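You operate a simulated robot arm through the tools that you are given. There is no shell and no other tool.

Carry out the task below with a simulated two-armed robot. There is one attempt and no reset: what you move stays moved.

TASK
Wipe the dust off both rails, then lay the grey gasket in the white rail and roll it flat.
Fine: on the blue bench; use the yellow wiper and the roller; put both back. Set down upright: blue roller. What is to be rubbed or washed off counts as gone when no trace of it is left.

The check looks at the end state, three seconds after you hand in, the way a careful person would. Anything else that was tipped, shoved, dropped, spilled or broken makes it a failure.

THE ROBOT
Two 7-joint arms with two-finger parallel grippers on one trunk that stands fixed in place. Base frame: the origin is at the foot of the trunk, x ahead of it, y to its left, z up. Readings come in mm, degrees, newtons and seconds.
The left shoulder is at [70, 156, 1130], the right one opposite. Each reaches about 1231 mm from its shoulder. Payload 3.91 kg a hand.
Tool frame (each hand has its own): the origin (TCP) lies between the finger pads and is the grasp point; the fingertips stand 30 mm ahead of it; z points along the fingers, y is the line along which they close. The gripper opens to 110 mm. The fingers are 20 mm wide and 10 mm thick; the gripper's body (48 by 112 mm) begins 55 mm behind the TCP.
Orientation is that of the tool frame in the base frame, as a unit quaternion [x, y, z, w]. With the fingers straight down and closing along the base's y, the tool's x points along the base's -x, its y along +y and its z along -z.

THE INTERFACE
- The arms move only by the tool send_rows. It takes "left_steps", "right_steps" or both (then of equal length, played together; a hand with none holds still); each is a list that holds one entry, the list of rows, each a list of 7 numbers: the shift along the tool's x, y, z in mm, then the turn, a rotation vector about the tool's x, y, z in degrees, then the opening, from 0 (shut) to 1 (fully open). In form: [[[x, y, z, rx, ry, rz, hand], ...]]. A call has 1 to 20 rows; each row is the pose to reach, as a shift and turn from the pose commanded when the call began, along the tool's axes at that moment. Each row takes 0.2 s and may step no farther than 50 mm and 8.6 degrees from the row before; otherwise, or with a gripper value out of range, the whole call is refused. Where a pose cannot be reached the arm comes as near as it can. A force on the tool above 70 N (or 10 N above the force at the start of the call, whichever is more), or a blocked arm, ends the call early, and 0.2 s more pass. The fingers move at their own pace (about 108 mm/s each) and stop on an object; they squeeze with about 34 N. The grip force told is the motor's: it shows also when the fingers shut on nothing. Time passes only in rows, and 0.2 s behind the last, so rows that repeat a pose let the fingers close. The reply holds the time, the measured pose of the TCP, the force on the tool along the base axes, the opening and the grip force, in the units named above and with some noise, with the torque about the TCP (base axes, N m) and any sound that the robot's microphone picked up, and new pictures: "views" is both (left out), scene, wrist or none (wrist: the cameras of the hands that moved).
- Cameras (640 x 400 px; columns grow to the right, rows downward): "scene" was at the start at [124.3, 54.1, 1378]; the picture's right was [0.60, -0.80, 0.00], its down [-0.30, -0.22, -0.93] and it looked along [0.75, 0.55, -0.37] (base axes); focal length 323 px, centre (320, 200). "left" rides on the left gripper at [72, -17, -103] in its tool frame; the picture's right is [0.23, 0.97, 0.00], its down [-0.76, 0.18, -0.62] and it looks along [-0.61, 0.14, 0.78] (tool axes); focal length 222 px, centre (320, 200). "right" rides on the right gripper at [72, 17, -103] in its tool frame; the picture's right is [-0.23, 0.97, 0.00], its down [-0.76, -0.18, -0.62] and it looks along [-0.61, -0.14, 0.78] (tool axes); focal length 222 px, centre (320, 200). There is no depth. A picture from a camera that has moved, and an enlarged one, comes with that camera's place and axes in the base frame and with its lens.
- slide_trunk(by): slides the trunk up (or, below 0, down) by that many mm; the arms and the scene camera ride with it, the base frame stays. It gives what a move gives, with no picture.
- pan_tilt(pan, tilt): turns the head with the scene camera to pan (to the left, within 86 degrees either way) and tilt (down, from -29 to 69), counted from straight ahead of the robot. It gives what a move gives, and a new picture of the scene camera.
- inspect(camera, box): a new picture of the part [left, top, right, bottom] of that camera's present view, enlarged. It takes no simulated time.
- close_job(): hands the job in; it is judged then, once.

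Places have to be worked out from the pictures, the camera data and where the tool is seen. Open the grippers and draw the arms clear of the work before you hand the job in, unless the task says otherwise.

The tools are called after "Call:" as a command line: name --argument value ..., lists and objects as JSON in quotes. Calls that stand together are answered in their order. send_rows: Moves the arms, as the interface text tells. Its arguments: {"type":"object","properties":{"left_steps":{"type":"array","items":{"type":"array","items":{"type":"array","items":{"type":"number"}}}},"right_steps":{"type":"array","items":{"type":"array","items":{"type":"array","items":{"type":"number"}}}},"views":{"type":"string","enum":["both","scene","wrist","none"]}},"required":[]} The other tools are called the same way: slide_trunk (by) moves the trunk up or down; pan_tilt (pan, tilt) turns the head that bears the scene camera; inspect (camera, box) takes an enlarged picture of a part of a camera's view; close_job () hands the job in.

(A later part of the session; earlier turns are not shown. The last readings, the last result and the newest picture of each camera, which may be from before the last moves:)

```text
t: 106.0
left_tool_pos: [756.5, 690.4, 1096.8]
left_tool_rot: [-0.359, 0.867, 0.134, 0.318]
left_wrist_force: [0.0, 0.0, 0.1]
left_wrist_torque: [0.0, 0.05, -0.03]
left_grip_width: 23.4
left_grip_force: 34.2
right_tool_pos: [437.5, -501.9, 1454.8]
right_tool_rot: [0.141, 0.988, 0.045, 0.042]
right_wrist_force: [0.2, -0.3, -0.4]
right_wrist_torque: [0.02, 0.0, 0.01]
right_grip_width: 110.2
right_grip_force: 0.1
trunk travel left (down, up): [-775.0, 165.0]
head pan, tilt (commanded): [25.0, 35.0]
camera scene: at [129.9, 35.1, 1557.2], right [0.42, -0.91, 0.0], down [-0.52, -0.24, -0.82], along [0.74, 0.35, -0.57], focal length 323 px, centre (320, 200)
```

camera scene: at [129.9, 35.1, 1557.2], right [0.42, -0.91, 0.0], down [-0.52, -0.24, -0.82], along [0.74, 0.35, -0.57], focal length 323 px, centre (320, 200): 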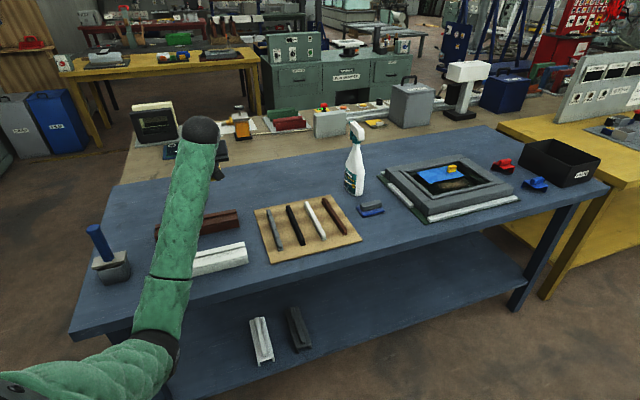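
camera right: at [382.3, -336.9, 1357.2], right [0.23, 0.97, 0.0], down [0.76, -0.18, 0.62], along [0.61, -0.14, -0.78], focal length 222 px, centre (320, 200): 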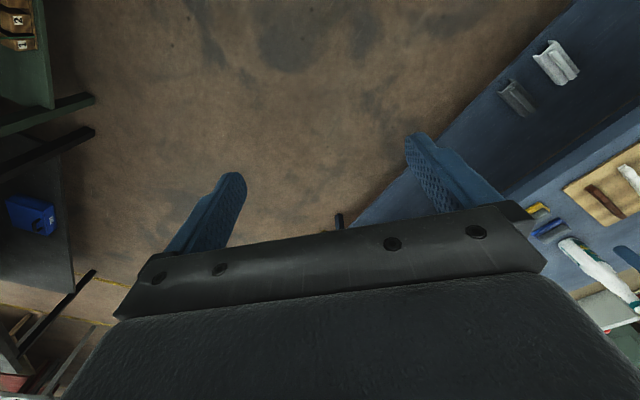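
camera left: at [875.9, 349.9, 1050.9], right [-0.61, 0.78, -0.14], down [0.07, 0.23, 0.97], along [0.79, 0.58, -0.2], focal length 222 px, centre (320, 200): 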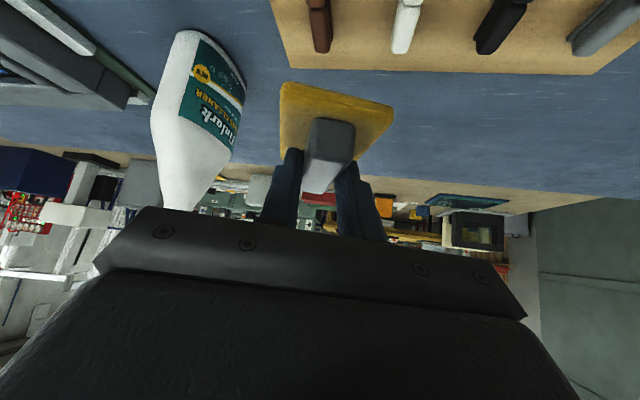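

The hand is aligned above the brown rail (e≈47). I descend toward it in steps and check for contact.

Call:
send_rows --left_steps '[[[25.7, 0, 30.6, 0, 0, 0, 0], [51.4, 0, 61.3, 0, 0, 0, 0], [77.2, 0, 91.9, 0, 0, 0, 0], [96.5, 0, 114.9, 0, 0, 0, 0], [102.9, 0, 122.6, 0, 0, 0, 0], [102.9, 0, 122.6, 0, 0, 0, 0]]]' --views "scene"

Call:
send_rows --left_steps '[[[1.3, 0, 1.5, 0, 0, 0, 0], [2.6, 0, 3.1, 0, 0, 0, 0], [2.6, 0, 3.1, 0, 0, 0, 0]]]' --views "none"

```text
t: 107.4
left_tool_pos: [755.1, 692.8, 939.0]
left_tool_rot: [-0.358, 0.868, 0.133, 0.318]
left_wrist_force: [-0.4, 0.0, -0.1]
left_wrist_torque: [-0.02, -0.01, 0.02]
left_grip_width: 23.0
left_grip_force: 33.9
right_tool_pos: [437.0, -500.7, 1454.9]
right_tool_rot: [0.141, 0.988, 0.046, 0.042]
right_wrist_force: [0.7, 1.0, -0.5]
right_wrist_torque: [0.0, -0.02, 0.0]
right_grip_width: 110.0
right_grip_force: 0.2
trunk travel left (down, up): [-775.0, 165.0]
head pan, tilt (commanded): [25.0, 35.0]
camera scene: at [129.6, 35.6, 1557.2], right [0.42, -0.91, 0.0], down [-0.52, -0.24, -0.82], along [0.74, 0.35, -0.57], focal length 323 px, centre (320, 200)
```

scene: 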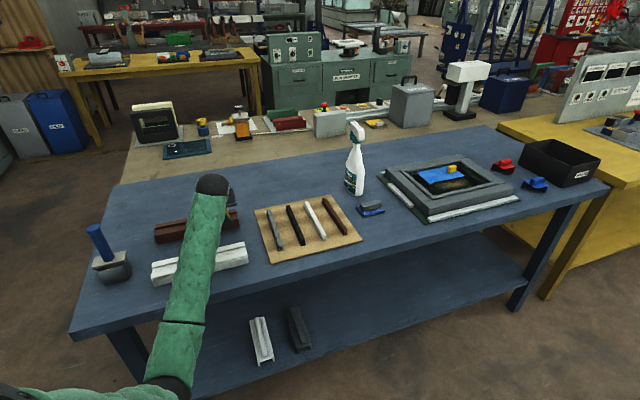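

```text
t: 108.2
left_tool_pos: [755.7, 692.8, 936.9]
left_tool_rot: [-0.359, 0.867, 0.134, 0.319]
left_wrist_force: [-0.2, -0.1, 0.0]
left_wrist_torque: [-0.03, 0.0, 0.02]
left_grip_width: 23.2
left_grip_force: 34.1
right_tool_pos: [436.2, -500.5, 1455.5]
right_tool_rot: [0.141, 0.988, 0.045, 0.041]
right_wrist_force: [-0.3, -0.4, 0.2]
right_wrist_torque: [-0.02, 0.0, 0.0]
right_grip_width: 110.0
right_grip_force: 0.0
trunk travel left (down, up): [-775.0, 165.0]
head pan, tilt (commanded): [25.0, 35.0]
```

Still no contact. With the trunk raised, the elbow (hanging low) has good clearance over the bench edge. I continue down in small steps.

Call:
send_rows --left_steps '[[[1, 0, 1.15, 0, 0, 0, 0], [2.3, 0, 2.7, 0, 0, 0, 0], [2.3, 0, 2.7, 0, 0, 0, 0]]]' --views "none"

Call:
send_rows --left_steps '[[[0.7, 0, 0.8, 0, 0, 0, 0], [1.3, 0, 1.5, 0, 0, 0, 0], [1.3, 0, 1.5, 0, 0, 0, 0]]]' --views "none"

```text
t: 109.0
left_tool_pos: [756.6, 691.9, 933.2]
left_tool_rot: [-0.358, 0.868, 0.133, 0.318]
left_wrist_force: [1.1, 0.3, -0.5]
left_wrist_torque: [-0.03, -0.03, -0.01]
left_grip_width: 23.1
left_grip_force: 34.3
right_tool_pos: [436.9, -501.8, 1455.1]
right_tool_rot: [0.142, 0.988, 0.045, 0.042]
right_wrist_force: [0.3, -0.3, -0.6]
right_wrist_torque: [-0.03, -0.02, 0.01]
right_grip_width: 110.0
right_grip_force: 0.0
trunk travel left (down, up): [-775.0, 165.0]
head pan, tilt (commanded): [25.0, 35.0]
```

```text
t: 109.8
left_tool_pos: [755.4, 692.7, 932.6]
left_tool_rot: [-0.359, 0.867, 0.134, 0.319]
left_wrist_force: [2.3, 1.1, 9.1]
left_wrist_torque: [-0.12, -0.04, 0.02]
left_grip_width: 23.1
left_grip_force: 34.1
right_tool_pos: [435.9, -502.5, 1455.5]
right_tool_rot: [0.141, 0.988, 0.045, 0.042]
right_wrist_force: [-0.2, -1.3, -0.4]
right_wrist_torque: [0.0, 0.0, 0.0]
right_grip_width: 110.0
right_grip_force: 0.1
trunk travel left (down, up): [-775.0, 165.0]
head pan, tilt (commanded): [25.0, 35.0]
```

Contact. I press about 1 mm more and rub back and forth over e≈20–70.

Call:
send_rows --left_steps '[[[0.6, 0, 0.8, 0, 0, 0, 0], [0.6, -9, 0.8, 0, 0, 0, 0], [0.6, -18, 0.8, 0, 0, 0, 0], [0.6, -26, 0.8, 0, 0, 0, 0], [0.6, -17, 0.8, 0, 0, 0, 0], [0.6, -8, 0.8, 0, 0, 0, 0], [0.6, 2, 0.8, 0, 0, 0, 0], [0.6, 12, 0.8, 0, 0, 0, 0], [0.6, 22, 0.8, 0, 0, 0, 0], [0.6, 30, 0.8, 0, 0, 0, 0], [0.6, 20, 0.8, 0, 0, 0, 0], [0.6, 10, 0.8, 0, 0, 0, 0], [0.6, 0, 0.8, 0, 0, 0, 0], [0.6, -10, 0.8, 0, 0, 0, 0], [0.6, -20, 0.8, 0, 0, 0, 0], [0.6, -10, 0.8, 0, 0, 0, 0], [0.6, 0, 0.8, 0, 0, 0, 0], [0.6, 10, 0.8, 0, 0, 0, 0], [0.6, 20, 0.8, 0, 0, 0, 0], [0.6, 30, 0.8, 0, 0, 0, 0]]]' --views "both"

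Call:
inspect --camera "scene" --box '[140, 190, 250, 260]'

```text
t: 114.0
left_tool_pos: [734.5, 713.9, 931.8]
left_tool_rot: [-0.358, 0.867, 0.133, 0.319]
left_wrist_force: [4.3, -4.5, 17.7]
left_wrist_torque: [-0.08, -0.13, -0.04]
left_grip_width: 23.0
left_grip_force: 33.8
right_tool_pos: [434.5, -503.4, 1454.7]
right_tool_rot: [0.141, 0.988, 0.046, 0.042]
right_wrist_force: [0.0, 0.5, 1.1]
right_wrist_torque: [-0.02, 0.03, -0.02]
right_grip_width: 110.1
right_grip_force: 0.0
trunk travel left (down, up): [-775.0, 165.0]
head pan, tilt (commanded): [25.0, 35.0]
camera scene: at [128.2, 33.6, 1557.5], right [0.42, -0.91, 0.0], down [-0.52, -0.24, -0.82], along [0.74, 0.35, -0.57], focal length 323 px, centre (320, 200)
camera left: at [660.5, 614.2, 962.9], right [-0.81, 0.57, -0.14], down [0.0, 0.25, 0.97], along [0.59, 0.79, -0.2], focal length 222 px, centre (320, 200)
```

scene: 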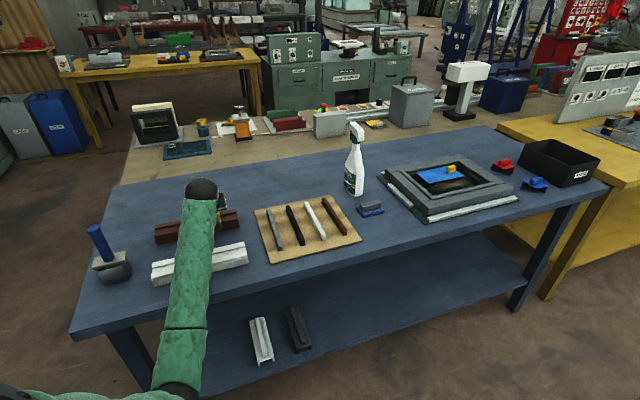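
left: 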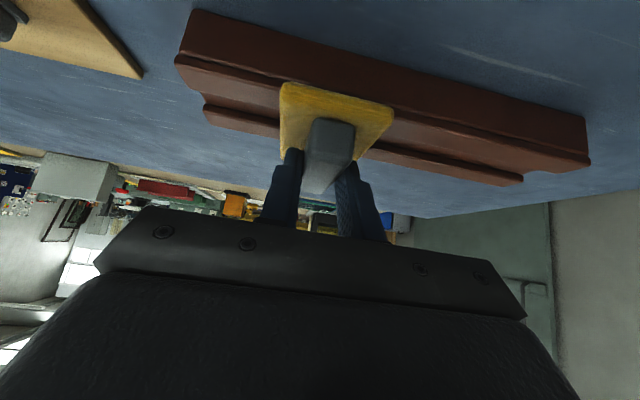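

```text
5.71 times, centred on (195, 225) of scene
camera zoom: at [128.2, 33.6, 1557.5], right [0.42, -0.91, 0.0], down [-0.52, -0.24, -0.82], along [0.74, 0.35, -0.57], focal length 1847 px, centre (1034, 57)
```

zoom: 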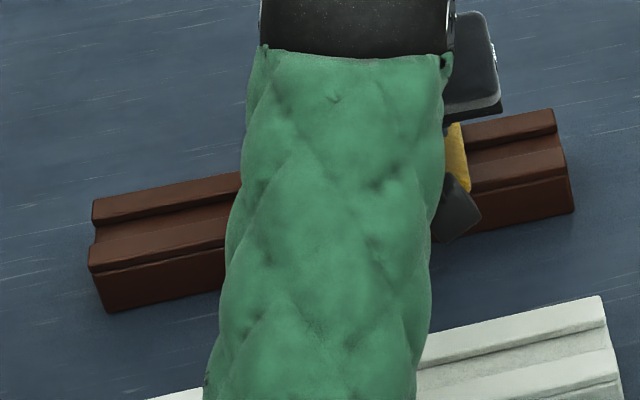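

I lift off and draw back so the wrist camera can inspect the brown rail.

Call:
send_rows --left_steps '[[[-12.9, 0, -15.3, 0, 0, 0, 0], [-32, 0, -38, 0, 0, 0, 0], [-51.4, 0, -61.3, 0, 0, 0, 0], [-24, 0, -84, 0, 0, 0, 0], [7, 0, -110, 0, 0, 0, 0], [42, 0, -140, 0, 0, 0, 0], [42, 0, -140, 0, 0, 0, 0]]]' --views "both"

Call:
inspect --camera "left" --box '[180, 0, 580, 180]'

Call:
inspect --camera "scene" --box '[140, 190, 250, 260]'

```text
t: 115.6
left_tool_pos: [648.2, 626.4, 1008.3]
left_tool_rot: [-0.358, 0.868, 0.133, 0.319]
left_wrist_force: [0.0, -0.6, -0.3]
left_wrist_torque: [0.0, 0.03, 0.04]
left_grip_width: 23.0
left_grip_force: 33.4
right_tool_pos: [437.7, -502.1, 1454.3]
right_tool_rot: [0.142, 0.988, 0.046, 0.042]
right_wrist_force: [-0.4, -0.5, -0.8]
right_wrist_torque: [-0.03, -0.03, 0.0]
right_grip_width: 109.9
right_grip_force: 0.0
trunk travel left (down, up): [-775.0, 165.0]
head pan, tilt (commanded): [25.0, 35.0]
camera scene: at [130.0, 36.1, 1557.2], right [0.42, -0.91, 0.0], down [-0.52, -0.24, -0.82], along [0.74, 0.35, -0.57], focal length 323 px, centre (320, 200)
camera left: at [574.6, 528.4, 1040.0], right [-0.81, 0.57, -0.14], down [0.0, 0.25, 0.97], along [0.58, 0.79, -0.2], focal length 222 px, centre (320, 200)
```

scene: 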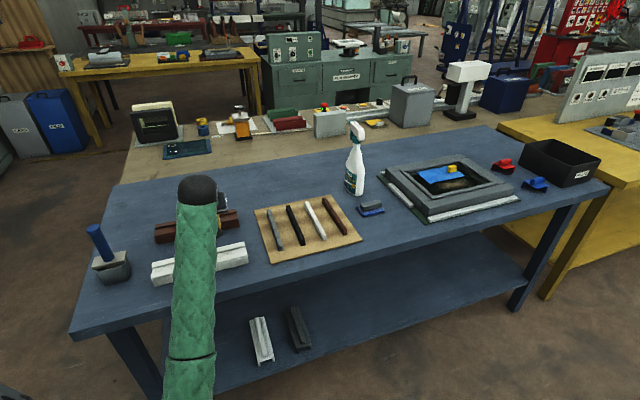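
left: 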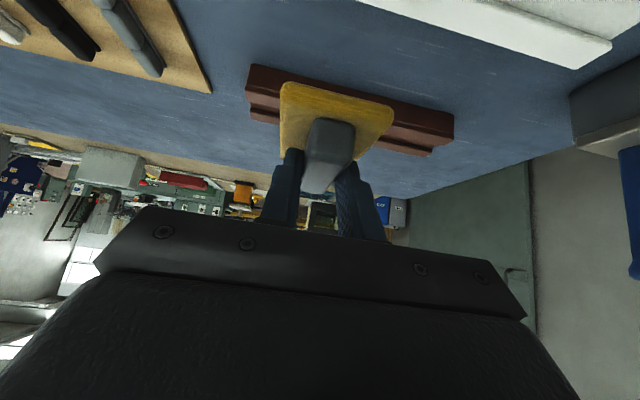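

```text
1.60 times, centred on (380, 90) of left
camera zoom: at [574.6, 528.4, 1040.0], right [-0.81, 0.57, -0.14], down [0.0, 0.25, 0.97], along [0.58, 0.79, -0.2], focal length 355 px, centre (224, 376)
```

zoom: 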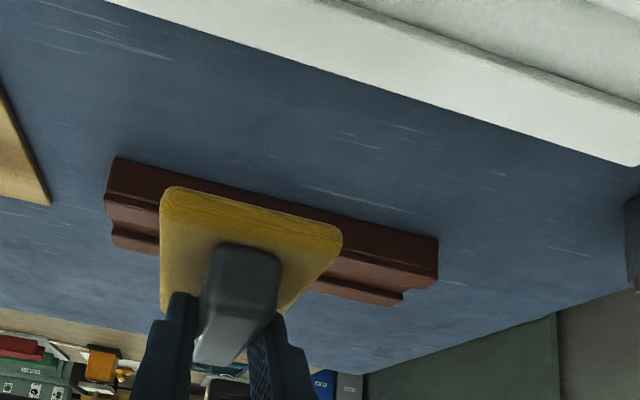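

```text
5.71 times, centred on (195, 225) of scene
camera zoom: at [130.0, 36.1, 1557.2], right [0.42, -0.91, 0.0], down [-0.52, -0.24, -0.82], along [0.74, 0.35, -0.57], focal length 1847 px, centre (1034, 57)
```

zoom: 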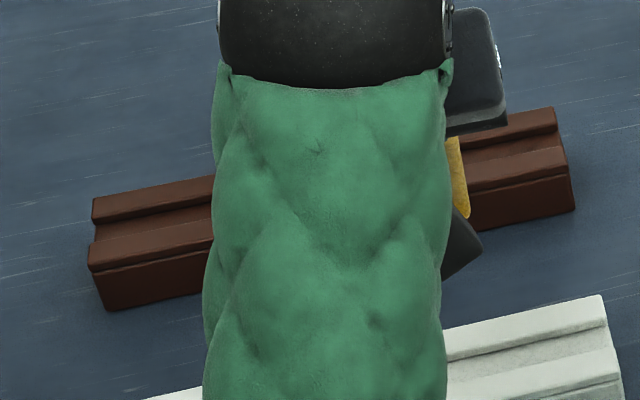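

I now carry the wiper high over the tray back toward its home, turning the hand back 90° on the way.

Call:
send_rows --left_steps '[[[-29, 0, -34.5, 0, 0, 0, 0], [-57.9, 0, -68.9, 0, 0, 0, 0], [-53.4, -37.8, -72.8, 4.1, 0, 4.9, 0], [-48.9, -75.6, -76.8, 8.3, 0, 9.8, 0], [-44.4, -113.3, -80.7, 12.4, 0, 14.8, 0], [-40, -151.1, -84.7, 16.5, 0, 19.7, 0], [-35.5, -188.9, -88.6, 20.7, 0, 24.6, 0], [-31, -226.7, -92.6, 24.8, 0, 29.5, 0], [-26.5, -264.5, -96.5, 29, 0, 34.5, 0], [-22, -302.2, -100.4, 33.1, 0, 39.4, 0], [-17.5, -340, -104.4, 37.2, 0, 44.3, 0], [-13, -377.8, -108.3, 41.4, 0, 49.2, 0], [-8.5, -415.6, -112.3, 45.5, 0, 54.1, 0], [-4.1, -453.3, -116.2, 49.6, 0, 59.1, 0], [0.4, -491.1, -120.2, 53.8, 0, 64, 0], [4.9, -528.9, -124.1, 57.9, 0, 68.9, 0], [4.9, -528.9, -124.1, 57.9, 0, 68.9, 0]]]' --views "both"

Call:
inspect --camera "scene" --box '[140, 190, 250, 290]'

```text
t: 119.2
left_tool_pos: [961.6, 195.5, 1098.4]
left_tool_rot: [0.362, 0.867, -0.129, 0.316]
left_wrist_force: [0.0, -0.3, -0.9]
left_wrist_torque: [0.01, 0.02, -0.04]
left_grip_width: 22.8
left_grip_force: 34.0
right_tool_pos: [436.8, -501.2, 1455.2]
right_tool_rot: [0.142, 0.988, 0.045, 0.043]
right_wrist_force: [0.3, 0.5, -0.1]
right_wrist_torque: [-0.04, -0.03, -0.03]
right_grip_width: 110.0
right_grip_force: 0.0
trunk travel left (down, up): [-775.0, 165.0]
head pan, tilt (commanded): [25.0, 35.0]
camera scene: at [129.0, 36.2, 1557.3], right [0.42, -0.91, 0.0], down [-0.52, -0.24, -0.82], along [0.74, 0.35, -0.57], focal length 323 px, centre (320, 200)
camera left: at [863.8, 268.0, 1130.5], right [0.57, 0.81, -0.14], down [0.25, -0.01, 0.97], along [0.78, -0.58, -0.21], focal length 222 px, centre (320, 200)
```

scene: 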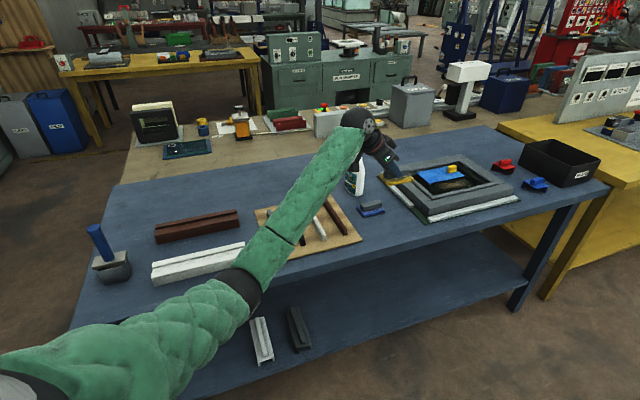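
left: 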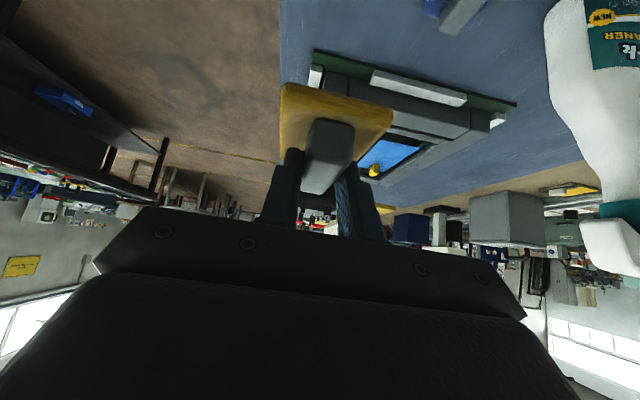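

```text
4.00 times, centred on (195, 240) of scene
camera zoom: at [129.0, 36.2, 1557.3], right [0.42, -0.91, 0.0], down [-0.52, -0.24, -0.82], along [0.74, 0.35, -0.57], focal length 1293 px, centre (820, 40)
```

zoom: 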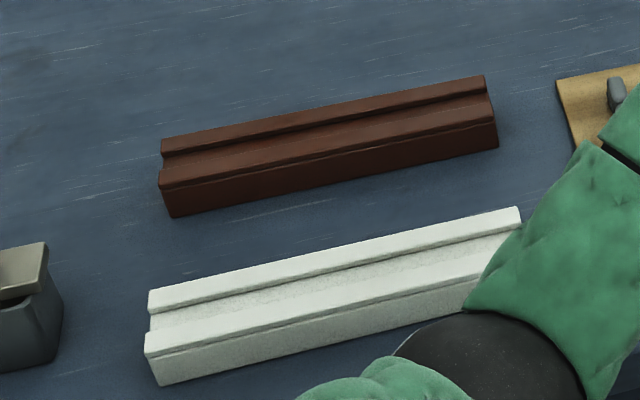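

Both rails look clean. I zoom in closely on both to verify no trace is left before putting the wiper away.

Call:
inspect --camera "scene" --box '[150, 200, 200, 250]'

Call:
inspect --camera "scene" --box '[190, 200, 245, 240]'

Call:
inspect --camera "scene" --box '[145, 235, 205, 290]'

Call:
inspect --camera "scene" --box '[190, 235, 250, 275]'

```text
8.00 times, centred on (175, 225) of scene
camera zoom: at [129.0, 36.2, 1557.3], right [0.42, -0.91, 0.0], down [-0.52, -0.24, -0.82], along [0.74, 0.35, -0.57], focal length 2586 px, centre (1480, 0)
```

zoom: 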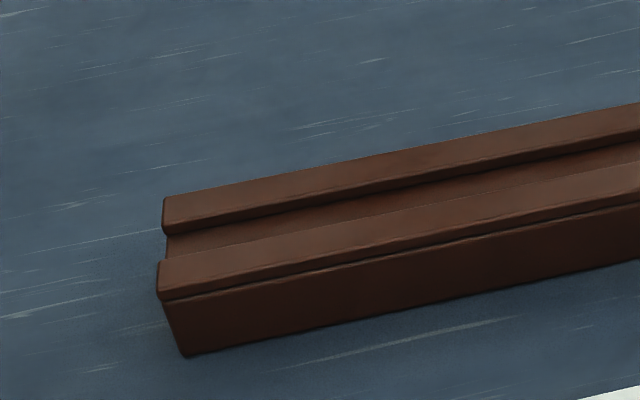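

```text
10.00 times, centred on (218, 220) of scene
camera zoom: at [129.0, 36.2, 1557.3], right [0.42, -0.91, 0.0], down [-0.52, -0.24, -0.82], along [0.74, 0.35, -0.57], focal length 3233 px, centre (1345, 0)
```

zoom: 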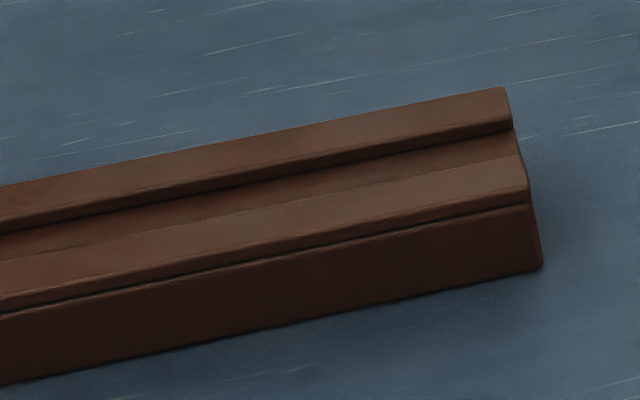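

```text
7.27 times, centred on (175, 262) of scene
camera zoom: at [129.0, 36.2, 1557.3], right [0.42, -0.91, 0.0], down [-0.52, -0.24, -0.82], along [0.74, 0.35, -0.57], focal length 2351 px, centre (1374, -254)
```

zoom: 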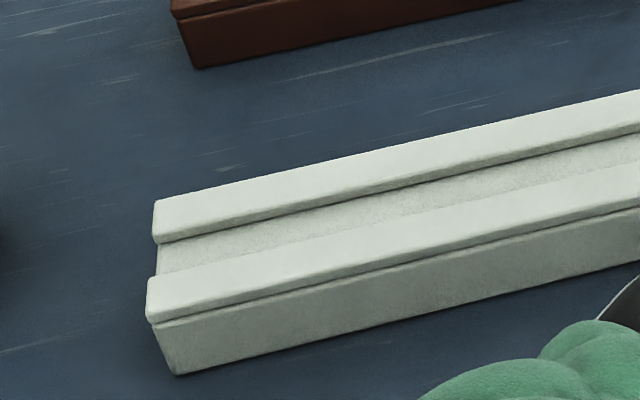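

```text
10.00 times, centred on (220, 255) of scene
camera zoom: at [129.0, 36.2, 1557.3], right [0.42, -0.91, 0.0], down [-0.52, -0.24, -0.82], along [0.74, 0.35, -0.57], focal length 3233 px, centre (1320, -350)
```

zoom: 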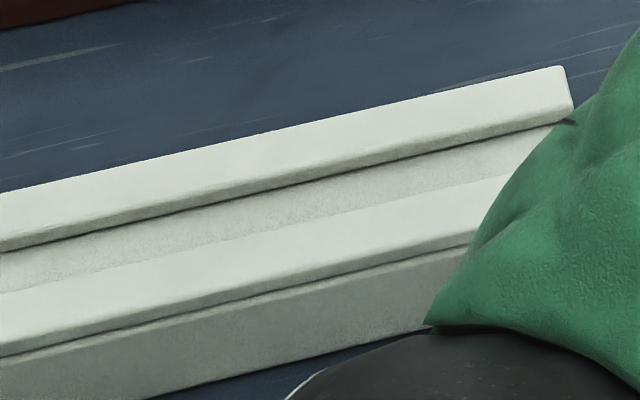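

Both rails are clean. I lower the trunk by 100 mm (hand is high) so the wiper's home is well within reach.

Call:
slide_trunk --by -100

Call:
inspect --camera "left" --box '[240, 0, 560, 200]'

Call:
inspect --camera "scene" --box '[330, 120, 450, 220]'

```text
t: 120.5
left_tool_pos: [962.3, 194.4, 998.4]
left_tool_rot: [0.361, 0.868, -0.127, 0.316]
left_wrist_force: [-0.2, 0.3, -0.1]
left_wrist_torque: [0.0, 0.01, 0.0]
left_grip_width: 23.2
left_grip_force: 34.5
right_tool_pos: [437.2, -500.2, 1356.1]
right_tool_rot: [0.142, 0.988, 0.045, 0.041]
right_wrist_force: [0.0, 0.2, 0.4]
right_wrist_torque: [-0.01, -0.03, 0.04]
right_grip_width: 110.1
right_grip_force: 0.0
trunk travel left (down, up): [-675.0, 265.0]
head pan, tilt (commanded): [25.0, 35.0]
```

```text
2.00 times, centred on (400, 100) of left
camera zoom: at [863.8, 267.7, 1030.7], right [0.57, 0.81, -0.14], down [0.25, -0.01, 0.97], along [0.78, -0.58, -0.21], focal length 444 px, centre (160, 400)
```

zoom: 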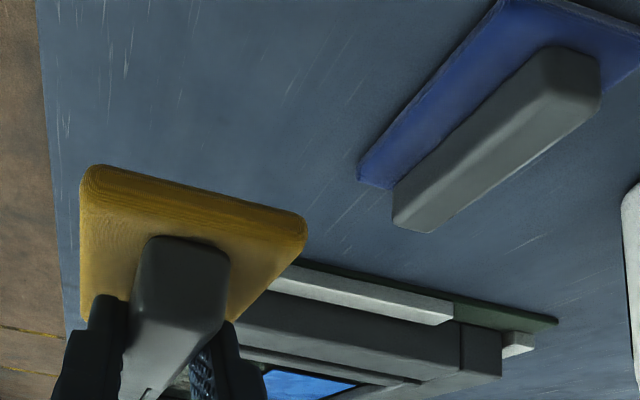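

```text
4.00 times, centred on (390, 170) of scene
camera zoom: at [129.4, 35.5, 1457.4], right [0.42, -0.91, 0.0], down [-0.52, -0.24, -0.82], along [0.74, 0.35, -0.57], focal length 1293 px, centre (40, 320)
```

zoom: 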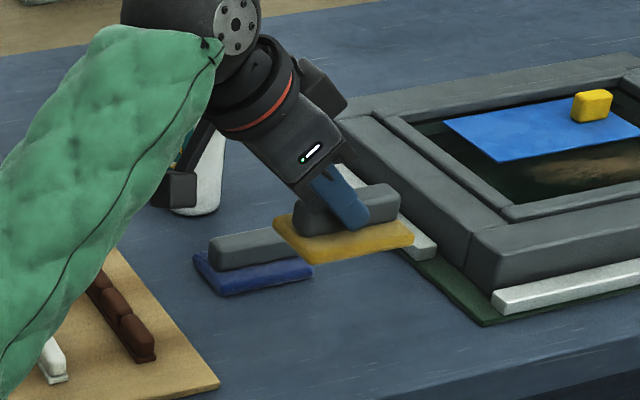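

I descend toward the wiper's home spot, stopping just above the bench.

Call:
send_rows --left_steps '[[[15.6, 0, 19.5, 0, 0, 0, 0], [31.2, 0, 39, 0, 0, 0, 0], [46.9, 0, 58.6, 0, 0, 0, 0], [56, 0, 70, 0, 0, 0, 0], [60.5, 0, 75.7, 0, 0, 0, 0], [60.5, 0, 75.7, 0, 0, 0, 0]]]' --views "none"

Call:
inspect --camera "scene" --box '[330, 120, 450, 220]'

```text
t: 121.9
left_tool_pos: [965.1, 193.9, 900.9]
left_tool_rot: [0.361, 0.868, -0.127, 0.316]
left_wrist_force: [0.7, -1.2, -0.7]
left_wrist_torque: [0.01, 0.02, 0.01]
left_grip_width: 23.1
left_grip_force: 33.8
right_tool_pos: [437.3, -501.7, 1354.8]
right_tool_rot: [0.141, 0.988, 0.045, 0.042]
right_wrist_force: [0.1, 0.0, -0.2]
right_wrist_torque: [0.0, 0.01, -0.02]
right_grip_width: 110.3
right_grip_force: 0.1
trunk travel left (down, up): [-675.0, 265.0]
head pan, tilt (commanded): [25.0, 35.0]
```

```text
4.00 times, centred on (390, 170) of scene
camera zoom: at [129.6, 35.5, 1457.2], right [0.42, -0.91, 0.0], down [-0.52, -0.24, -0.82], along [0.74, 0.35, -0.57], focal length 1293 px, centre (40, 320)
```

zoom: 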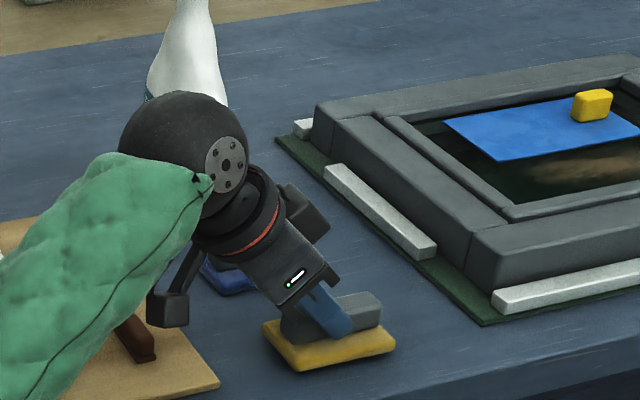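

Just above the bench. I lower the last few millimetres in small steps until touch.

Call:
send_rows --left_steps '[[[1.3, 0, 1.5, 0, 0, 0, 0], [1.9, 0, 2.3, 0, 0, 0, 0], [1.9, 0, 2.3, 0, 0, 0, 0]]]' --views "none"

Call:
send_rows --left_steps '[[[0.7, 0, 0.8, 0, 0, 0, 0], [1.3, 0, 1.5, 0, 0, 0, 0], [1.3, 0, 1.5, 0, 0, 0, 0]]]' --views "none"

```text
t: 122.7
left_tool_pos: [965.1, 194.2, 898.1]
left_tool_rot: [0.361, 0.868, -0.128, 0.317]
left_wrist_force: [-0.2, -0.4, 0.3]
left_wrist_torque: [-0.01, 0.01, -0.01]
left_grip_width: 23.0
left_grip_force: 34.0
right_tool_pos: [436.3, -500.9, 1354.9]
right_tool_rot: [0.141, 0.988, 0.045, 0.042]
right_wrist_force: [0.5, -1.0, 0.7]
right_wrist_torque: [0.03, -0.04, -0.03]
right_grip_width: 110.0
right_grip_force: 0.0
trunk travel left (down, up): [-675.0, 265.0]
head pan, tilt (commanded): [25.0, 35.0]
```

```text
t: 123.5
left_tool_pos: [964.7, 193.1, 896.1]
left_tool_rot: [0.361, 0.868, -0.127, 0.316]
left_wrist_force: [0.5, 0.4, 0.2]
left_wrist_torque: [0.02, 0.02, -0.01]
left_grip_width: 22.9
left_grip_force: 34.7
right_tool_pos: [437.7, -501.0, 1354.6]
right_tool_rot: [0.142, 0.988, 0.045, 0.041]
right_wrist_force: [-0.6, -0.2, 0.0]
right_wrist_torque: [0.03, 0.03, 0.0]
right_grip_width: 109.7
right_grip_force: 0.1
trunk travel left (down, up): [-675.0, 265.0]
head pan, tilt (commanded): [25.0, 35.0]
```

Not touching yet; two more small steps.

Call:
send_rows --left_steps '[[[0.7, 0, 0.8, 0, 0, 0, 0], [1.3, 0, 1.5, 0, 0, 0, 0], [1.3, 0, 1.5, 0, 0, 0, 0]]]' --views "none"

Call:
send_rows --left_steps '[[[0.4, 0, 0.4, 0, 0, 0, 0], [0.7, 0, 0.8, 0, 0, 0, 0], [0.7, 0, 0.8, 0, 0, 0, 0]]]' --views "none"

```text
t: 124.3
left_tool_pos: [964.3, 192.6, 895.4]
left_tool_rot: [0.36, 0.868, -0.127, 0.317]
left_wrist_force: [2.5, 0.3, 8.4]
left_wrist_torque: [-0.55, -0.38, 0.2]
left_grip_width: 23.0
left_grip_force: 34.3
right_tool_pos: [435.6, -501.0, 1355.8]
right_tool_rot: [0.141, 0.988, 0.045, 0.042]
right_wrist_force: [-0.2, 0.0, 0.1]
right_wrist_torque: [0.0, 0.0, 0.02]
right_grip_width: 109.9
right_grip_force: 0.1
trunk travel left (down, up): [-675.0, 265.0]
head pan, tilt (commanded): [25.0, 35.0]
```

```text
t: 125.1
left_tool_pos: [962.3, 194.6, 894.2]
left_tool_rot: [0.361, 0.868, -0.127, 0.317]
left_wrist_force: [4.6, 1.2, 16.7]
left_wrist_torque: [-0.67, -0.65, 0.14]
left_grip_width: 23.1
left_grip_force: 33.7
right_tool_pos: [435.7, -501.6, 1355.0]
right_tool_rot: [0.141, 0.988, 0.045, 0.043]
right_wrist_force: [0.0, -0.4, -0.2]
right_wrist_torque: [-0.02, 0.01, 0.0]
right_grip_width: 109.9
right_grip_force: 0.0
trunk travel left (down, up): [-675.0, 265.0]
head pan, tilt (commanded): [25.0, 35.0]
```

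Touchdown at z≈895 as predicted. I ease the pressure and open the fingers gradually only a little to avoid dragging it.

Call:
send_rows --left_steps '[[[-0.6, 0, -0.8, 0, 0, 0, 0], [-0.6, 0, -0.8, 0, 0, 0, 0.22], [-0.6, 0, -0.8, 0, 0, 0, 0.24], [-0.6, 0, -0.8, 0, 0, 0, 0.26], [-0.6, 0, -0.8, 0, 0, 0, 0.29], [-0.6, 0, -0.8, 0, 0, 0, 0.32], [-0.6, 0, -0.8, 0, 0, 0, 0.35], [-0.6, 0, -0.8, 0, 0, 0, 0.38]]]' --views "wrist"

Call:
inspect --camera "scene" --box '[330, 120, 450, 220]'

```text
t: 126.9
left_tool_pos: [962.7, 193.2, 893.7]
left_tool_rot: [0.36, 0.868, -0.128, 0.317]
left_wrist_force: [-0.2, -0.8, -0.1]
left_wrist_torque: [0.03, -0.04, -0.01]
left_grip_width: 41.9
left_grip_force: 0.1
right_tool_pos: [436.8, -502.1, 1355.1]
right_tool_rot: [0.141, 0.988, 0.045, 0.042]
right_wrist_force: [0.2, 0.2, 0.5]
right_wrist_torque: [0.01, 0.0, 0.02]
right_grip_width: 110.0
right_grip_force: 0.1
trunk travel left (down, up): [-675.0, 265.0]
head pan, tilt (commanded): [25.0, 35.0]
camera left: at [865.3, 266.9, 925.9], right [0.57, 0.81, -0.14], down [0.25, -0.01, 0.97], along [0.78, -0.58, -0.21], focal length 222 px, centre (320, 200)
```

left: 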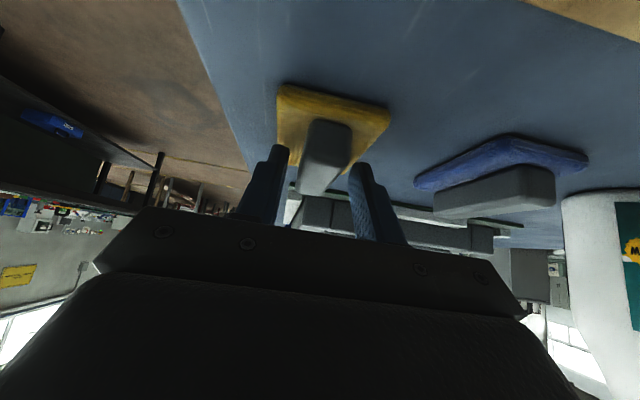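

```text
4.00 times, centred on (390, 170) of scene
camera zoom: at [129.6, 35.5, 1457.2], right [0.42, -0.91, 0.0], down [-0.52, -0.24, -0.82], along [0.74, 0.35, -0.57], focal length 1293 px, centre (40, 320)
```

zoom: 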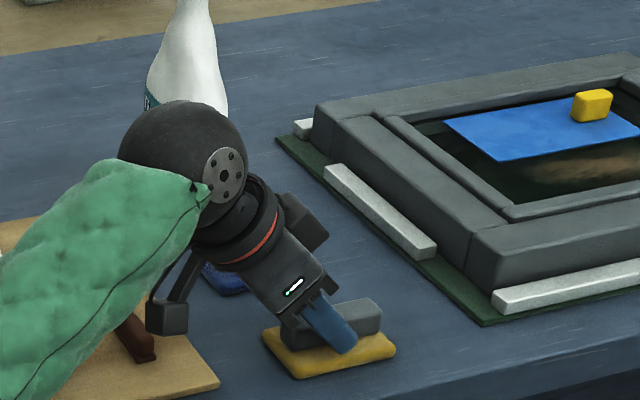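

Released in place. I withdraw along the fingers and rise, then check the wiper's position.

Call:
send_rows --left_steps '[[[0, 0, -20, 0, 0, 0, 0.38], [0, 0, -45, 0, 0, 0, 0.38], [0, 0, -75, 0, 0, 0, 0.5], [-20, 0, -105, 0, 0, 0, 0.8], [-45, 0, -140, 0, 0, 0, 1], [-45, 0, -140, 0, 0, 0, 1]]]' --views "both"

Call:
inspect --camera "scene" --box '[330, 140, 450, 220]'

Call:
inspect --camera "left" --box '[240, 0, 560, 160]'

```text
t: 128.3
left_tool_pos: [923.0, 231.3, 1030.3]
left_tool_rot: [0.361, 0.868, -0.128, 0.315]
left_wrist_force: [0.0, -0.1, -1.0]
left_wrist_torque: [-0.01, -0.01, 0.04]
left_grip_width: 110.0
left_grip_force: 0.0
right_tool_pos: [437.9, -502.0, 1354.5]
right_tool_rot: [0.142, 0.988, 0.045, 0.043]
right_wrist_force: [-0.1, 0.0, 0.7]
right_wrist_torque: [0.01, 0.02, 0.0]
right_grip_width: 110.0
right_grip_force: 0.0
trunk travel left (down, up): [-675.0, 265.0]
head pan, tilt (commanded): [25.0, 35.0]
camera scene: at [129.9, 35.7, 1457.1], right [0.42, -0.91, 0.0], down [-0.52, -0.24, -0.82], along [0.74, 0.35, -0.57], focal length 323 px, centre (320, 200)
camera left: at [825.0, 304.2, 1062.9], right [0.57, 0.81, -0.14], down [0.25, -0.01, 0.97], along [0.78, -0.58, -0.21], focal length 222 px, centre (320, 200)
```

scene: 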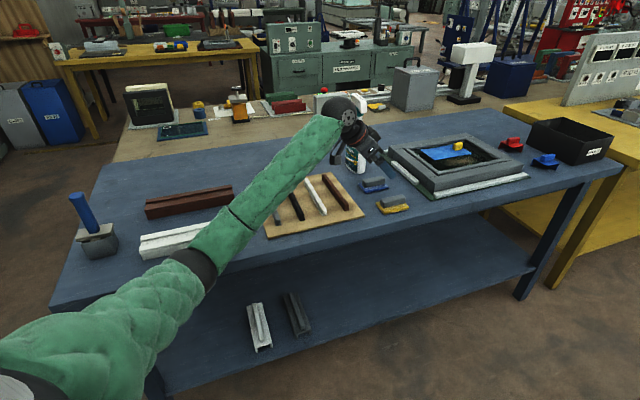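
left: 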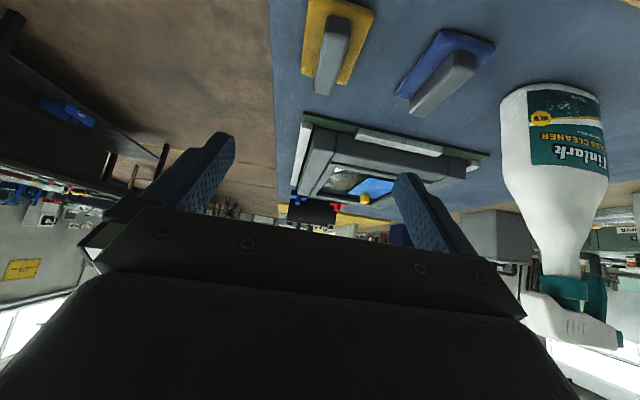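

```text
5.00 times, centred on (390, 180) of scene
camera zoom: at [129.9, 35.7, 1457.1], right [0.42, -0.91, 0.0], down [-0.52, -0.24, -0.82], along [0.74, 0.35, -0.57], focal length 1616 px, centre (-30, 300)
```

zoom: 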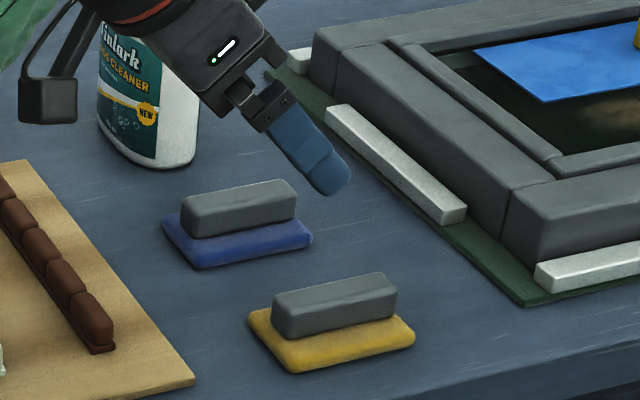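

```text
2.00 times, centred on (400, 80) of left
camera zoom: at [825.0, 304.2, 1062.9], right [0.57, 0.81, -0.14], down [0.25, -0.01, 0.97], along [0.78, -0.58, -0.21], focal length 444 px, centre (160, 440)
```

zoom: 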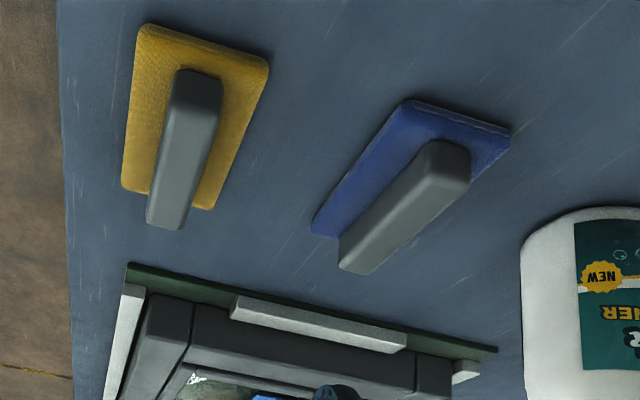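

The wiper is back within a few millimetres of its original place. Next the gasket: I move the hand in over the tray and take the tilt out.

Call:
send_rows --left_steps '[[[23.1, 5.7, -32.5, 0, 5.7, 0, 1], [46.3, 11.3, -64.9, 0, 11.4, 0, 1], [69.4, 17, -97.4, 0, 17.1, 0, 1], [92.5, 22.6, -129.8, 0, 22.9, 0, 1], [115.6, 28.3, -162.3, 0, 28.6, 0, 1], [138.8, 33.9, -194.7, 0, 34.3, 0, 1], [161.9, 39.6, -227.2, 0, 40, 0, 1], [161.9, 39.6, -227.2, 0, 40, 0, 1]]]' --views "none"

Call:
send_rows --left_steps '[[[0, 0, 0, 0, 0, -8.2, 1], [0, 0, 0, 0, 0, -16.4, 1], [0, 0, 0, 0, 0, -24.6, 1], [0, 0, 0, 0, 0, -32.8, 1], [0, 0, 0, 0, 0, -41, 1], [0, 0, 0, 0, 0, -49.2, 1], [0, 0, 0, 0, 0, -57.4, 1], [0, 0, 0, 0, 0, -65.6, 1], [0, 0, 0, 0, 0, -73.8, 1], [0, 0, 0, 0, 0, -82, 1], [0, 0, 0, 0, 0, -90, 1], [0, 0, 0, 0, 0, -90, 1]]]' --views "both"

```text
t: 130.1
left_tool_pos: [760.1, 451.2, 1103.1]
left_tool_rot: [0.383, 0.924, 0.003, -0.001]
left_wrist_force: [-0.7, 0.1, 0.2]
left_wrist_torque: [0.02, 0.0, -0.01]
left_grip_width: 110.2
left_grip_force: 0.0
right_tool_pos: [438.4, -500.4, 1354.9]
right_tool_rot: [0.142, 0.988, 0.045, 0.041]
right_wrist_force: [0.0, -0.8, -0.4]
right_wrist_torque: [0.0, 0.01, 0.03]
right_grip_width: 109.9
right_grip_force: 0.1
trunk travel left (down, up): [-675.0, 265.0]
head pan, tilt (commanded): [25.0, 35.0]
```

```text
t: 132.7
left_tool_pos: [760.9, 450.4, 1101.0]
left_tool_rot: [-0.383, 0.924, 0.003, 0.003]
left_wrist_force: [-0.5, -0.1, 0.0]
left_wrist_torque: [0.0, 0.0, 0.03]
left_grip_width: 109.8
left_grip_force: 0.0
right_tool_pos: [436.8, -501.4, 1355.8]
right_tool_rot: [0.142, 0.988, 0.045, 0.042]
right_wrist_force: [0.1, -0.1, -1.1]
right_wrist_torque: [0.0, 0.04, 0.02]
right_grip_width: 110.3
right_grip_force: 0.1
trunk travel left (down, up): [-675.0, 265.0]
head pan, tilt (commanded): [25.0, 35.0]
camera scene: at [129.5, 35.7, 1457.2], right [0.42, -0.91, 0.0], down [-0.52, -0.24, -0.82], along [0.74, 0.35, -0.57], focal length 323 px, centre (320, 200)
camera left: at [721.9, 385.9, 1203.5], right [-0.85, 0.53, 0.0], down [0.41, 0.66, 0.63], along [0.33, 0.53, -0.78], focal length 222 px, centre (320, 200)
```

scene: 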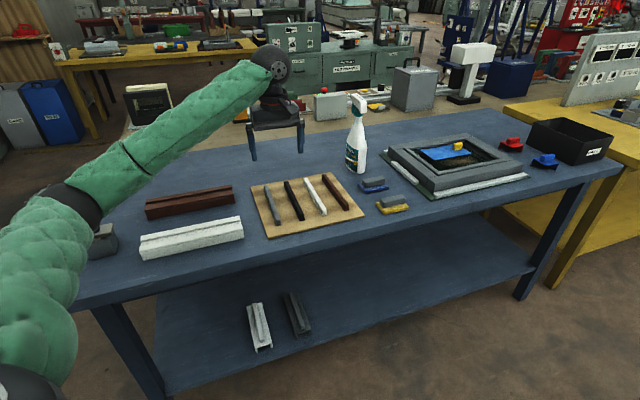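
left: 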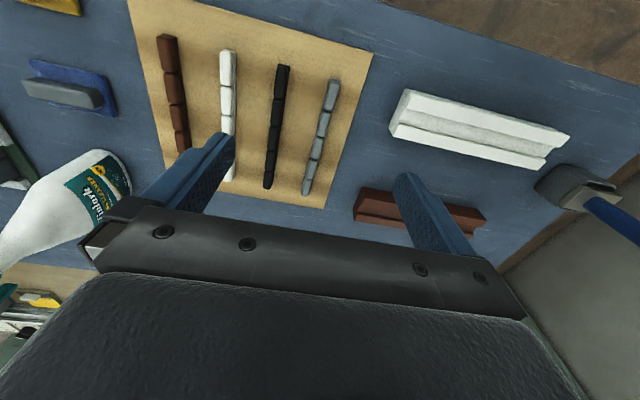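

The wrist view shows the gaskets and the white rail well. I zoom in to measure them.

Call:
inspect --camera "left" --box '[250, 50, 400, 210]'

Call:
inspect --camera "left" --box '[380, 80, 580, 190]'

Call:
inspect --camera "scene" --box '[240, 165, 380, 245]'

```text
2.50 times, centred on (325, 130) of left
camera zoom: at [721.9, 385.9, 1203.5], right [-0.85, 0.53, 0.0], down [0.41, 0.66, 0.63], along [0.33, 0.53, -0.78], focal length 555 px, centre (308, 375)
```

zoom: 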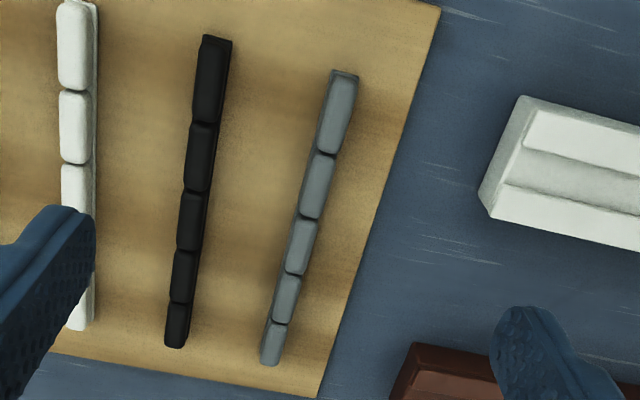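

```text
3.20 times, centred on (480, 135) of left
camera zoom: at [721.9, 385.9, 1203.5], right [-0.85, 0.53, 0.0], down [0.41, 0.66, 0.63], along [0.33, 0.53, -0.78], focal length 711 px, centre (-192, 408)
```

zoom: 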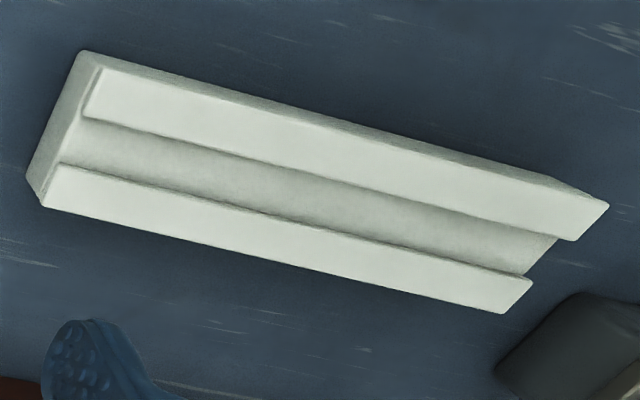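

```text
4.57 times, centred on (310, 205) of scene
camera zoom: at [129.5, 35.7, 1457.2], right [0.42, -0.91, 0.0], down [-0.52, -0.24, -0.82], along [0.74, 0.35, -0.57], focal length 1478 px, centre (366, 177)
```

zoom: 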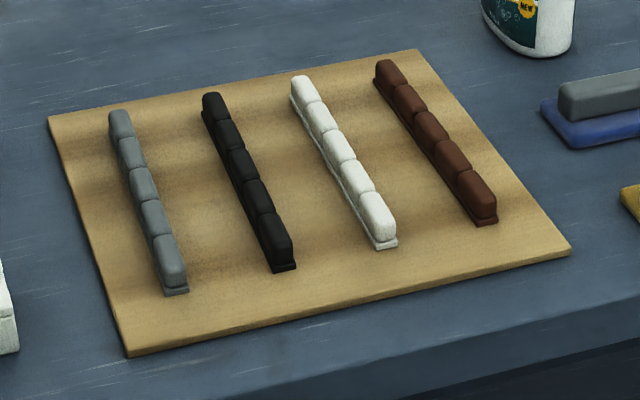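

The grey gasket lies along n at e≈203 from n≈842 to 1050 (≈208 mm long, ≈15 mm wide, ≈20 mm tall). I move above its middle with a 20° outward tilt, closing along e.

Call:
send_rows --left_steps '[[[-16, 3.3, 28.2, 0.1, -3.9, 0, 1], [-32, 6.5, 56.4, 0.1, -7.8, 0, 1], [-48, 9.8, 84.6, 0.1, -11.7, 0, 1], [-64, 13, 112.8, 0.2, -15.6, 0, 1], [-80, 16.3, 141, 0.2, -19.5, 0, 1], [-80, 16.3, 141, 0.2, -19.5, 0, 1]]]' --views "both"

Call:
inspect --camera "left" --box '[220, 0, 420, 180]'

Call:
inspect --camera "scene" --box '[220, 120, 360, 245]'

```text
t: 134.1
left_tool_pos: [807.6, 519.0, 963.0]
left_tool_rot: [-0.377, 0.91, 0.065, 0.161]
left_wrist_force: [-0.9, 0.3, -0.5]
left_wrist_torque: [0.0, -0.03, 0.0]
left_grip_width: 109.8
left_grip_force: 0.0
right_tool_pos: [437.1, -502.7, 1356.4]
right_tool_rot: [0.142, 0.988, 0.045, 0.042]
right_wrist_force: [-0.7, -0.6, -0.2]
right_wrist_torque: [0.01, -0.01, 0.02]
right_grip_width: 110.0
right_grip_force: 0.1
trunk travel left (down, up): [-675.0, 265.0]
head pan, tilt (commanded): [25.0, 35.0]
camera scene: at [129.3, 35.4, 1457.3], right [0.42, -0.91, 0.0], down [-0.52, -0.24, -0.82], along [0.74, 0.35, -0.57], focal length 323 px, centre (320, 200)
camera left: at [746.1, 433.7, 1033.7], right [-0.84, 0.54, -0.08], down [0.23, 0.48, 0.85], along [0.49, 0.69, -0.53], focal length 222 px, centre (320, 200)
```

scene: 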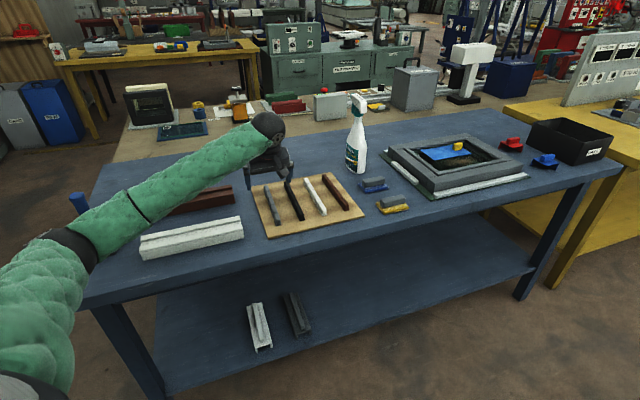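
left: 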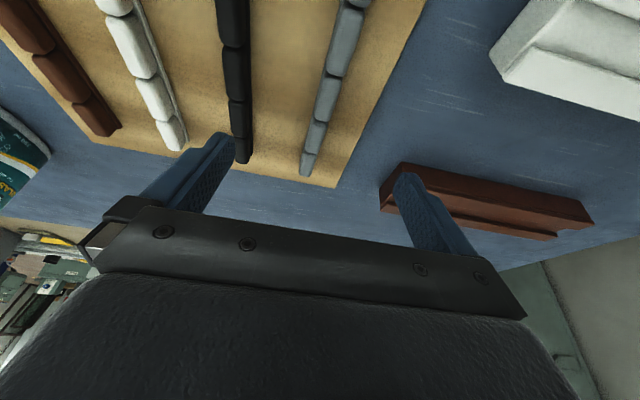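

```text
2.22 times, centred on (320, 90) of left
camera zoom: at [746.1, 433.7, 1033.7], right [-0.84, 0.54, -0.08], down [0.23, 0.48, 0.85], along [0.49, 0.69, -0.53], focal length 494 px, centre (320, 444)
```

zoom: 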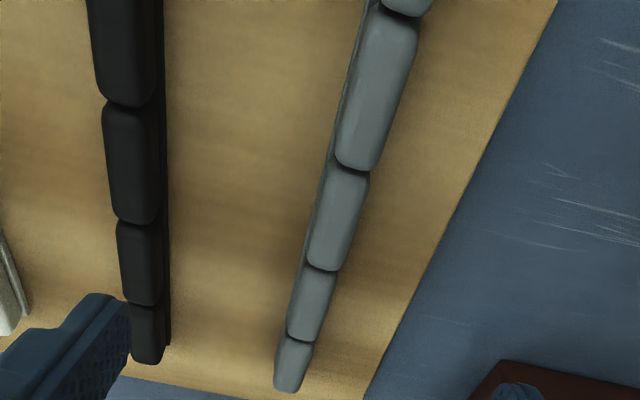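

```text
3.20 times, centred on (290, 182) of scene
camera zoom: at [129.3, 35.4, 1457.3], right [0.42, -0.91, 0.0], down [-0.52, -0.24, -0.82], along [0.74, 0.35, -0.57], focal length 1034 px, centre (416, 256)
```

zoom: 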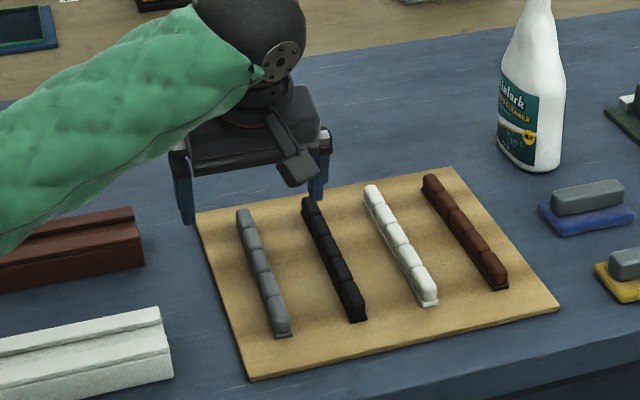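

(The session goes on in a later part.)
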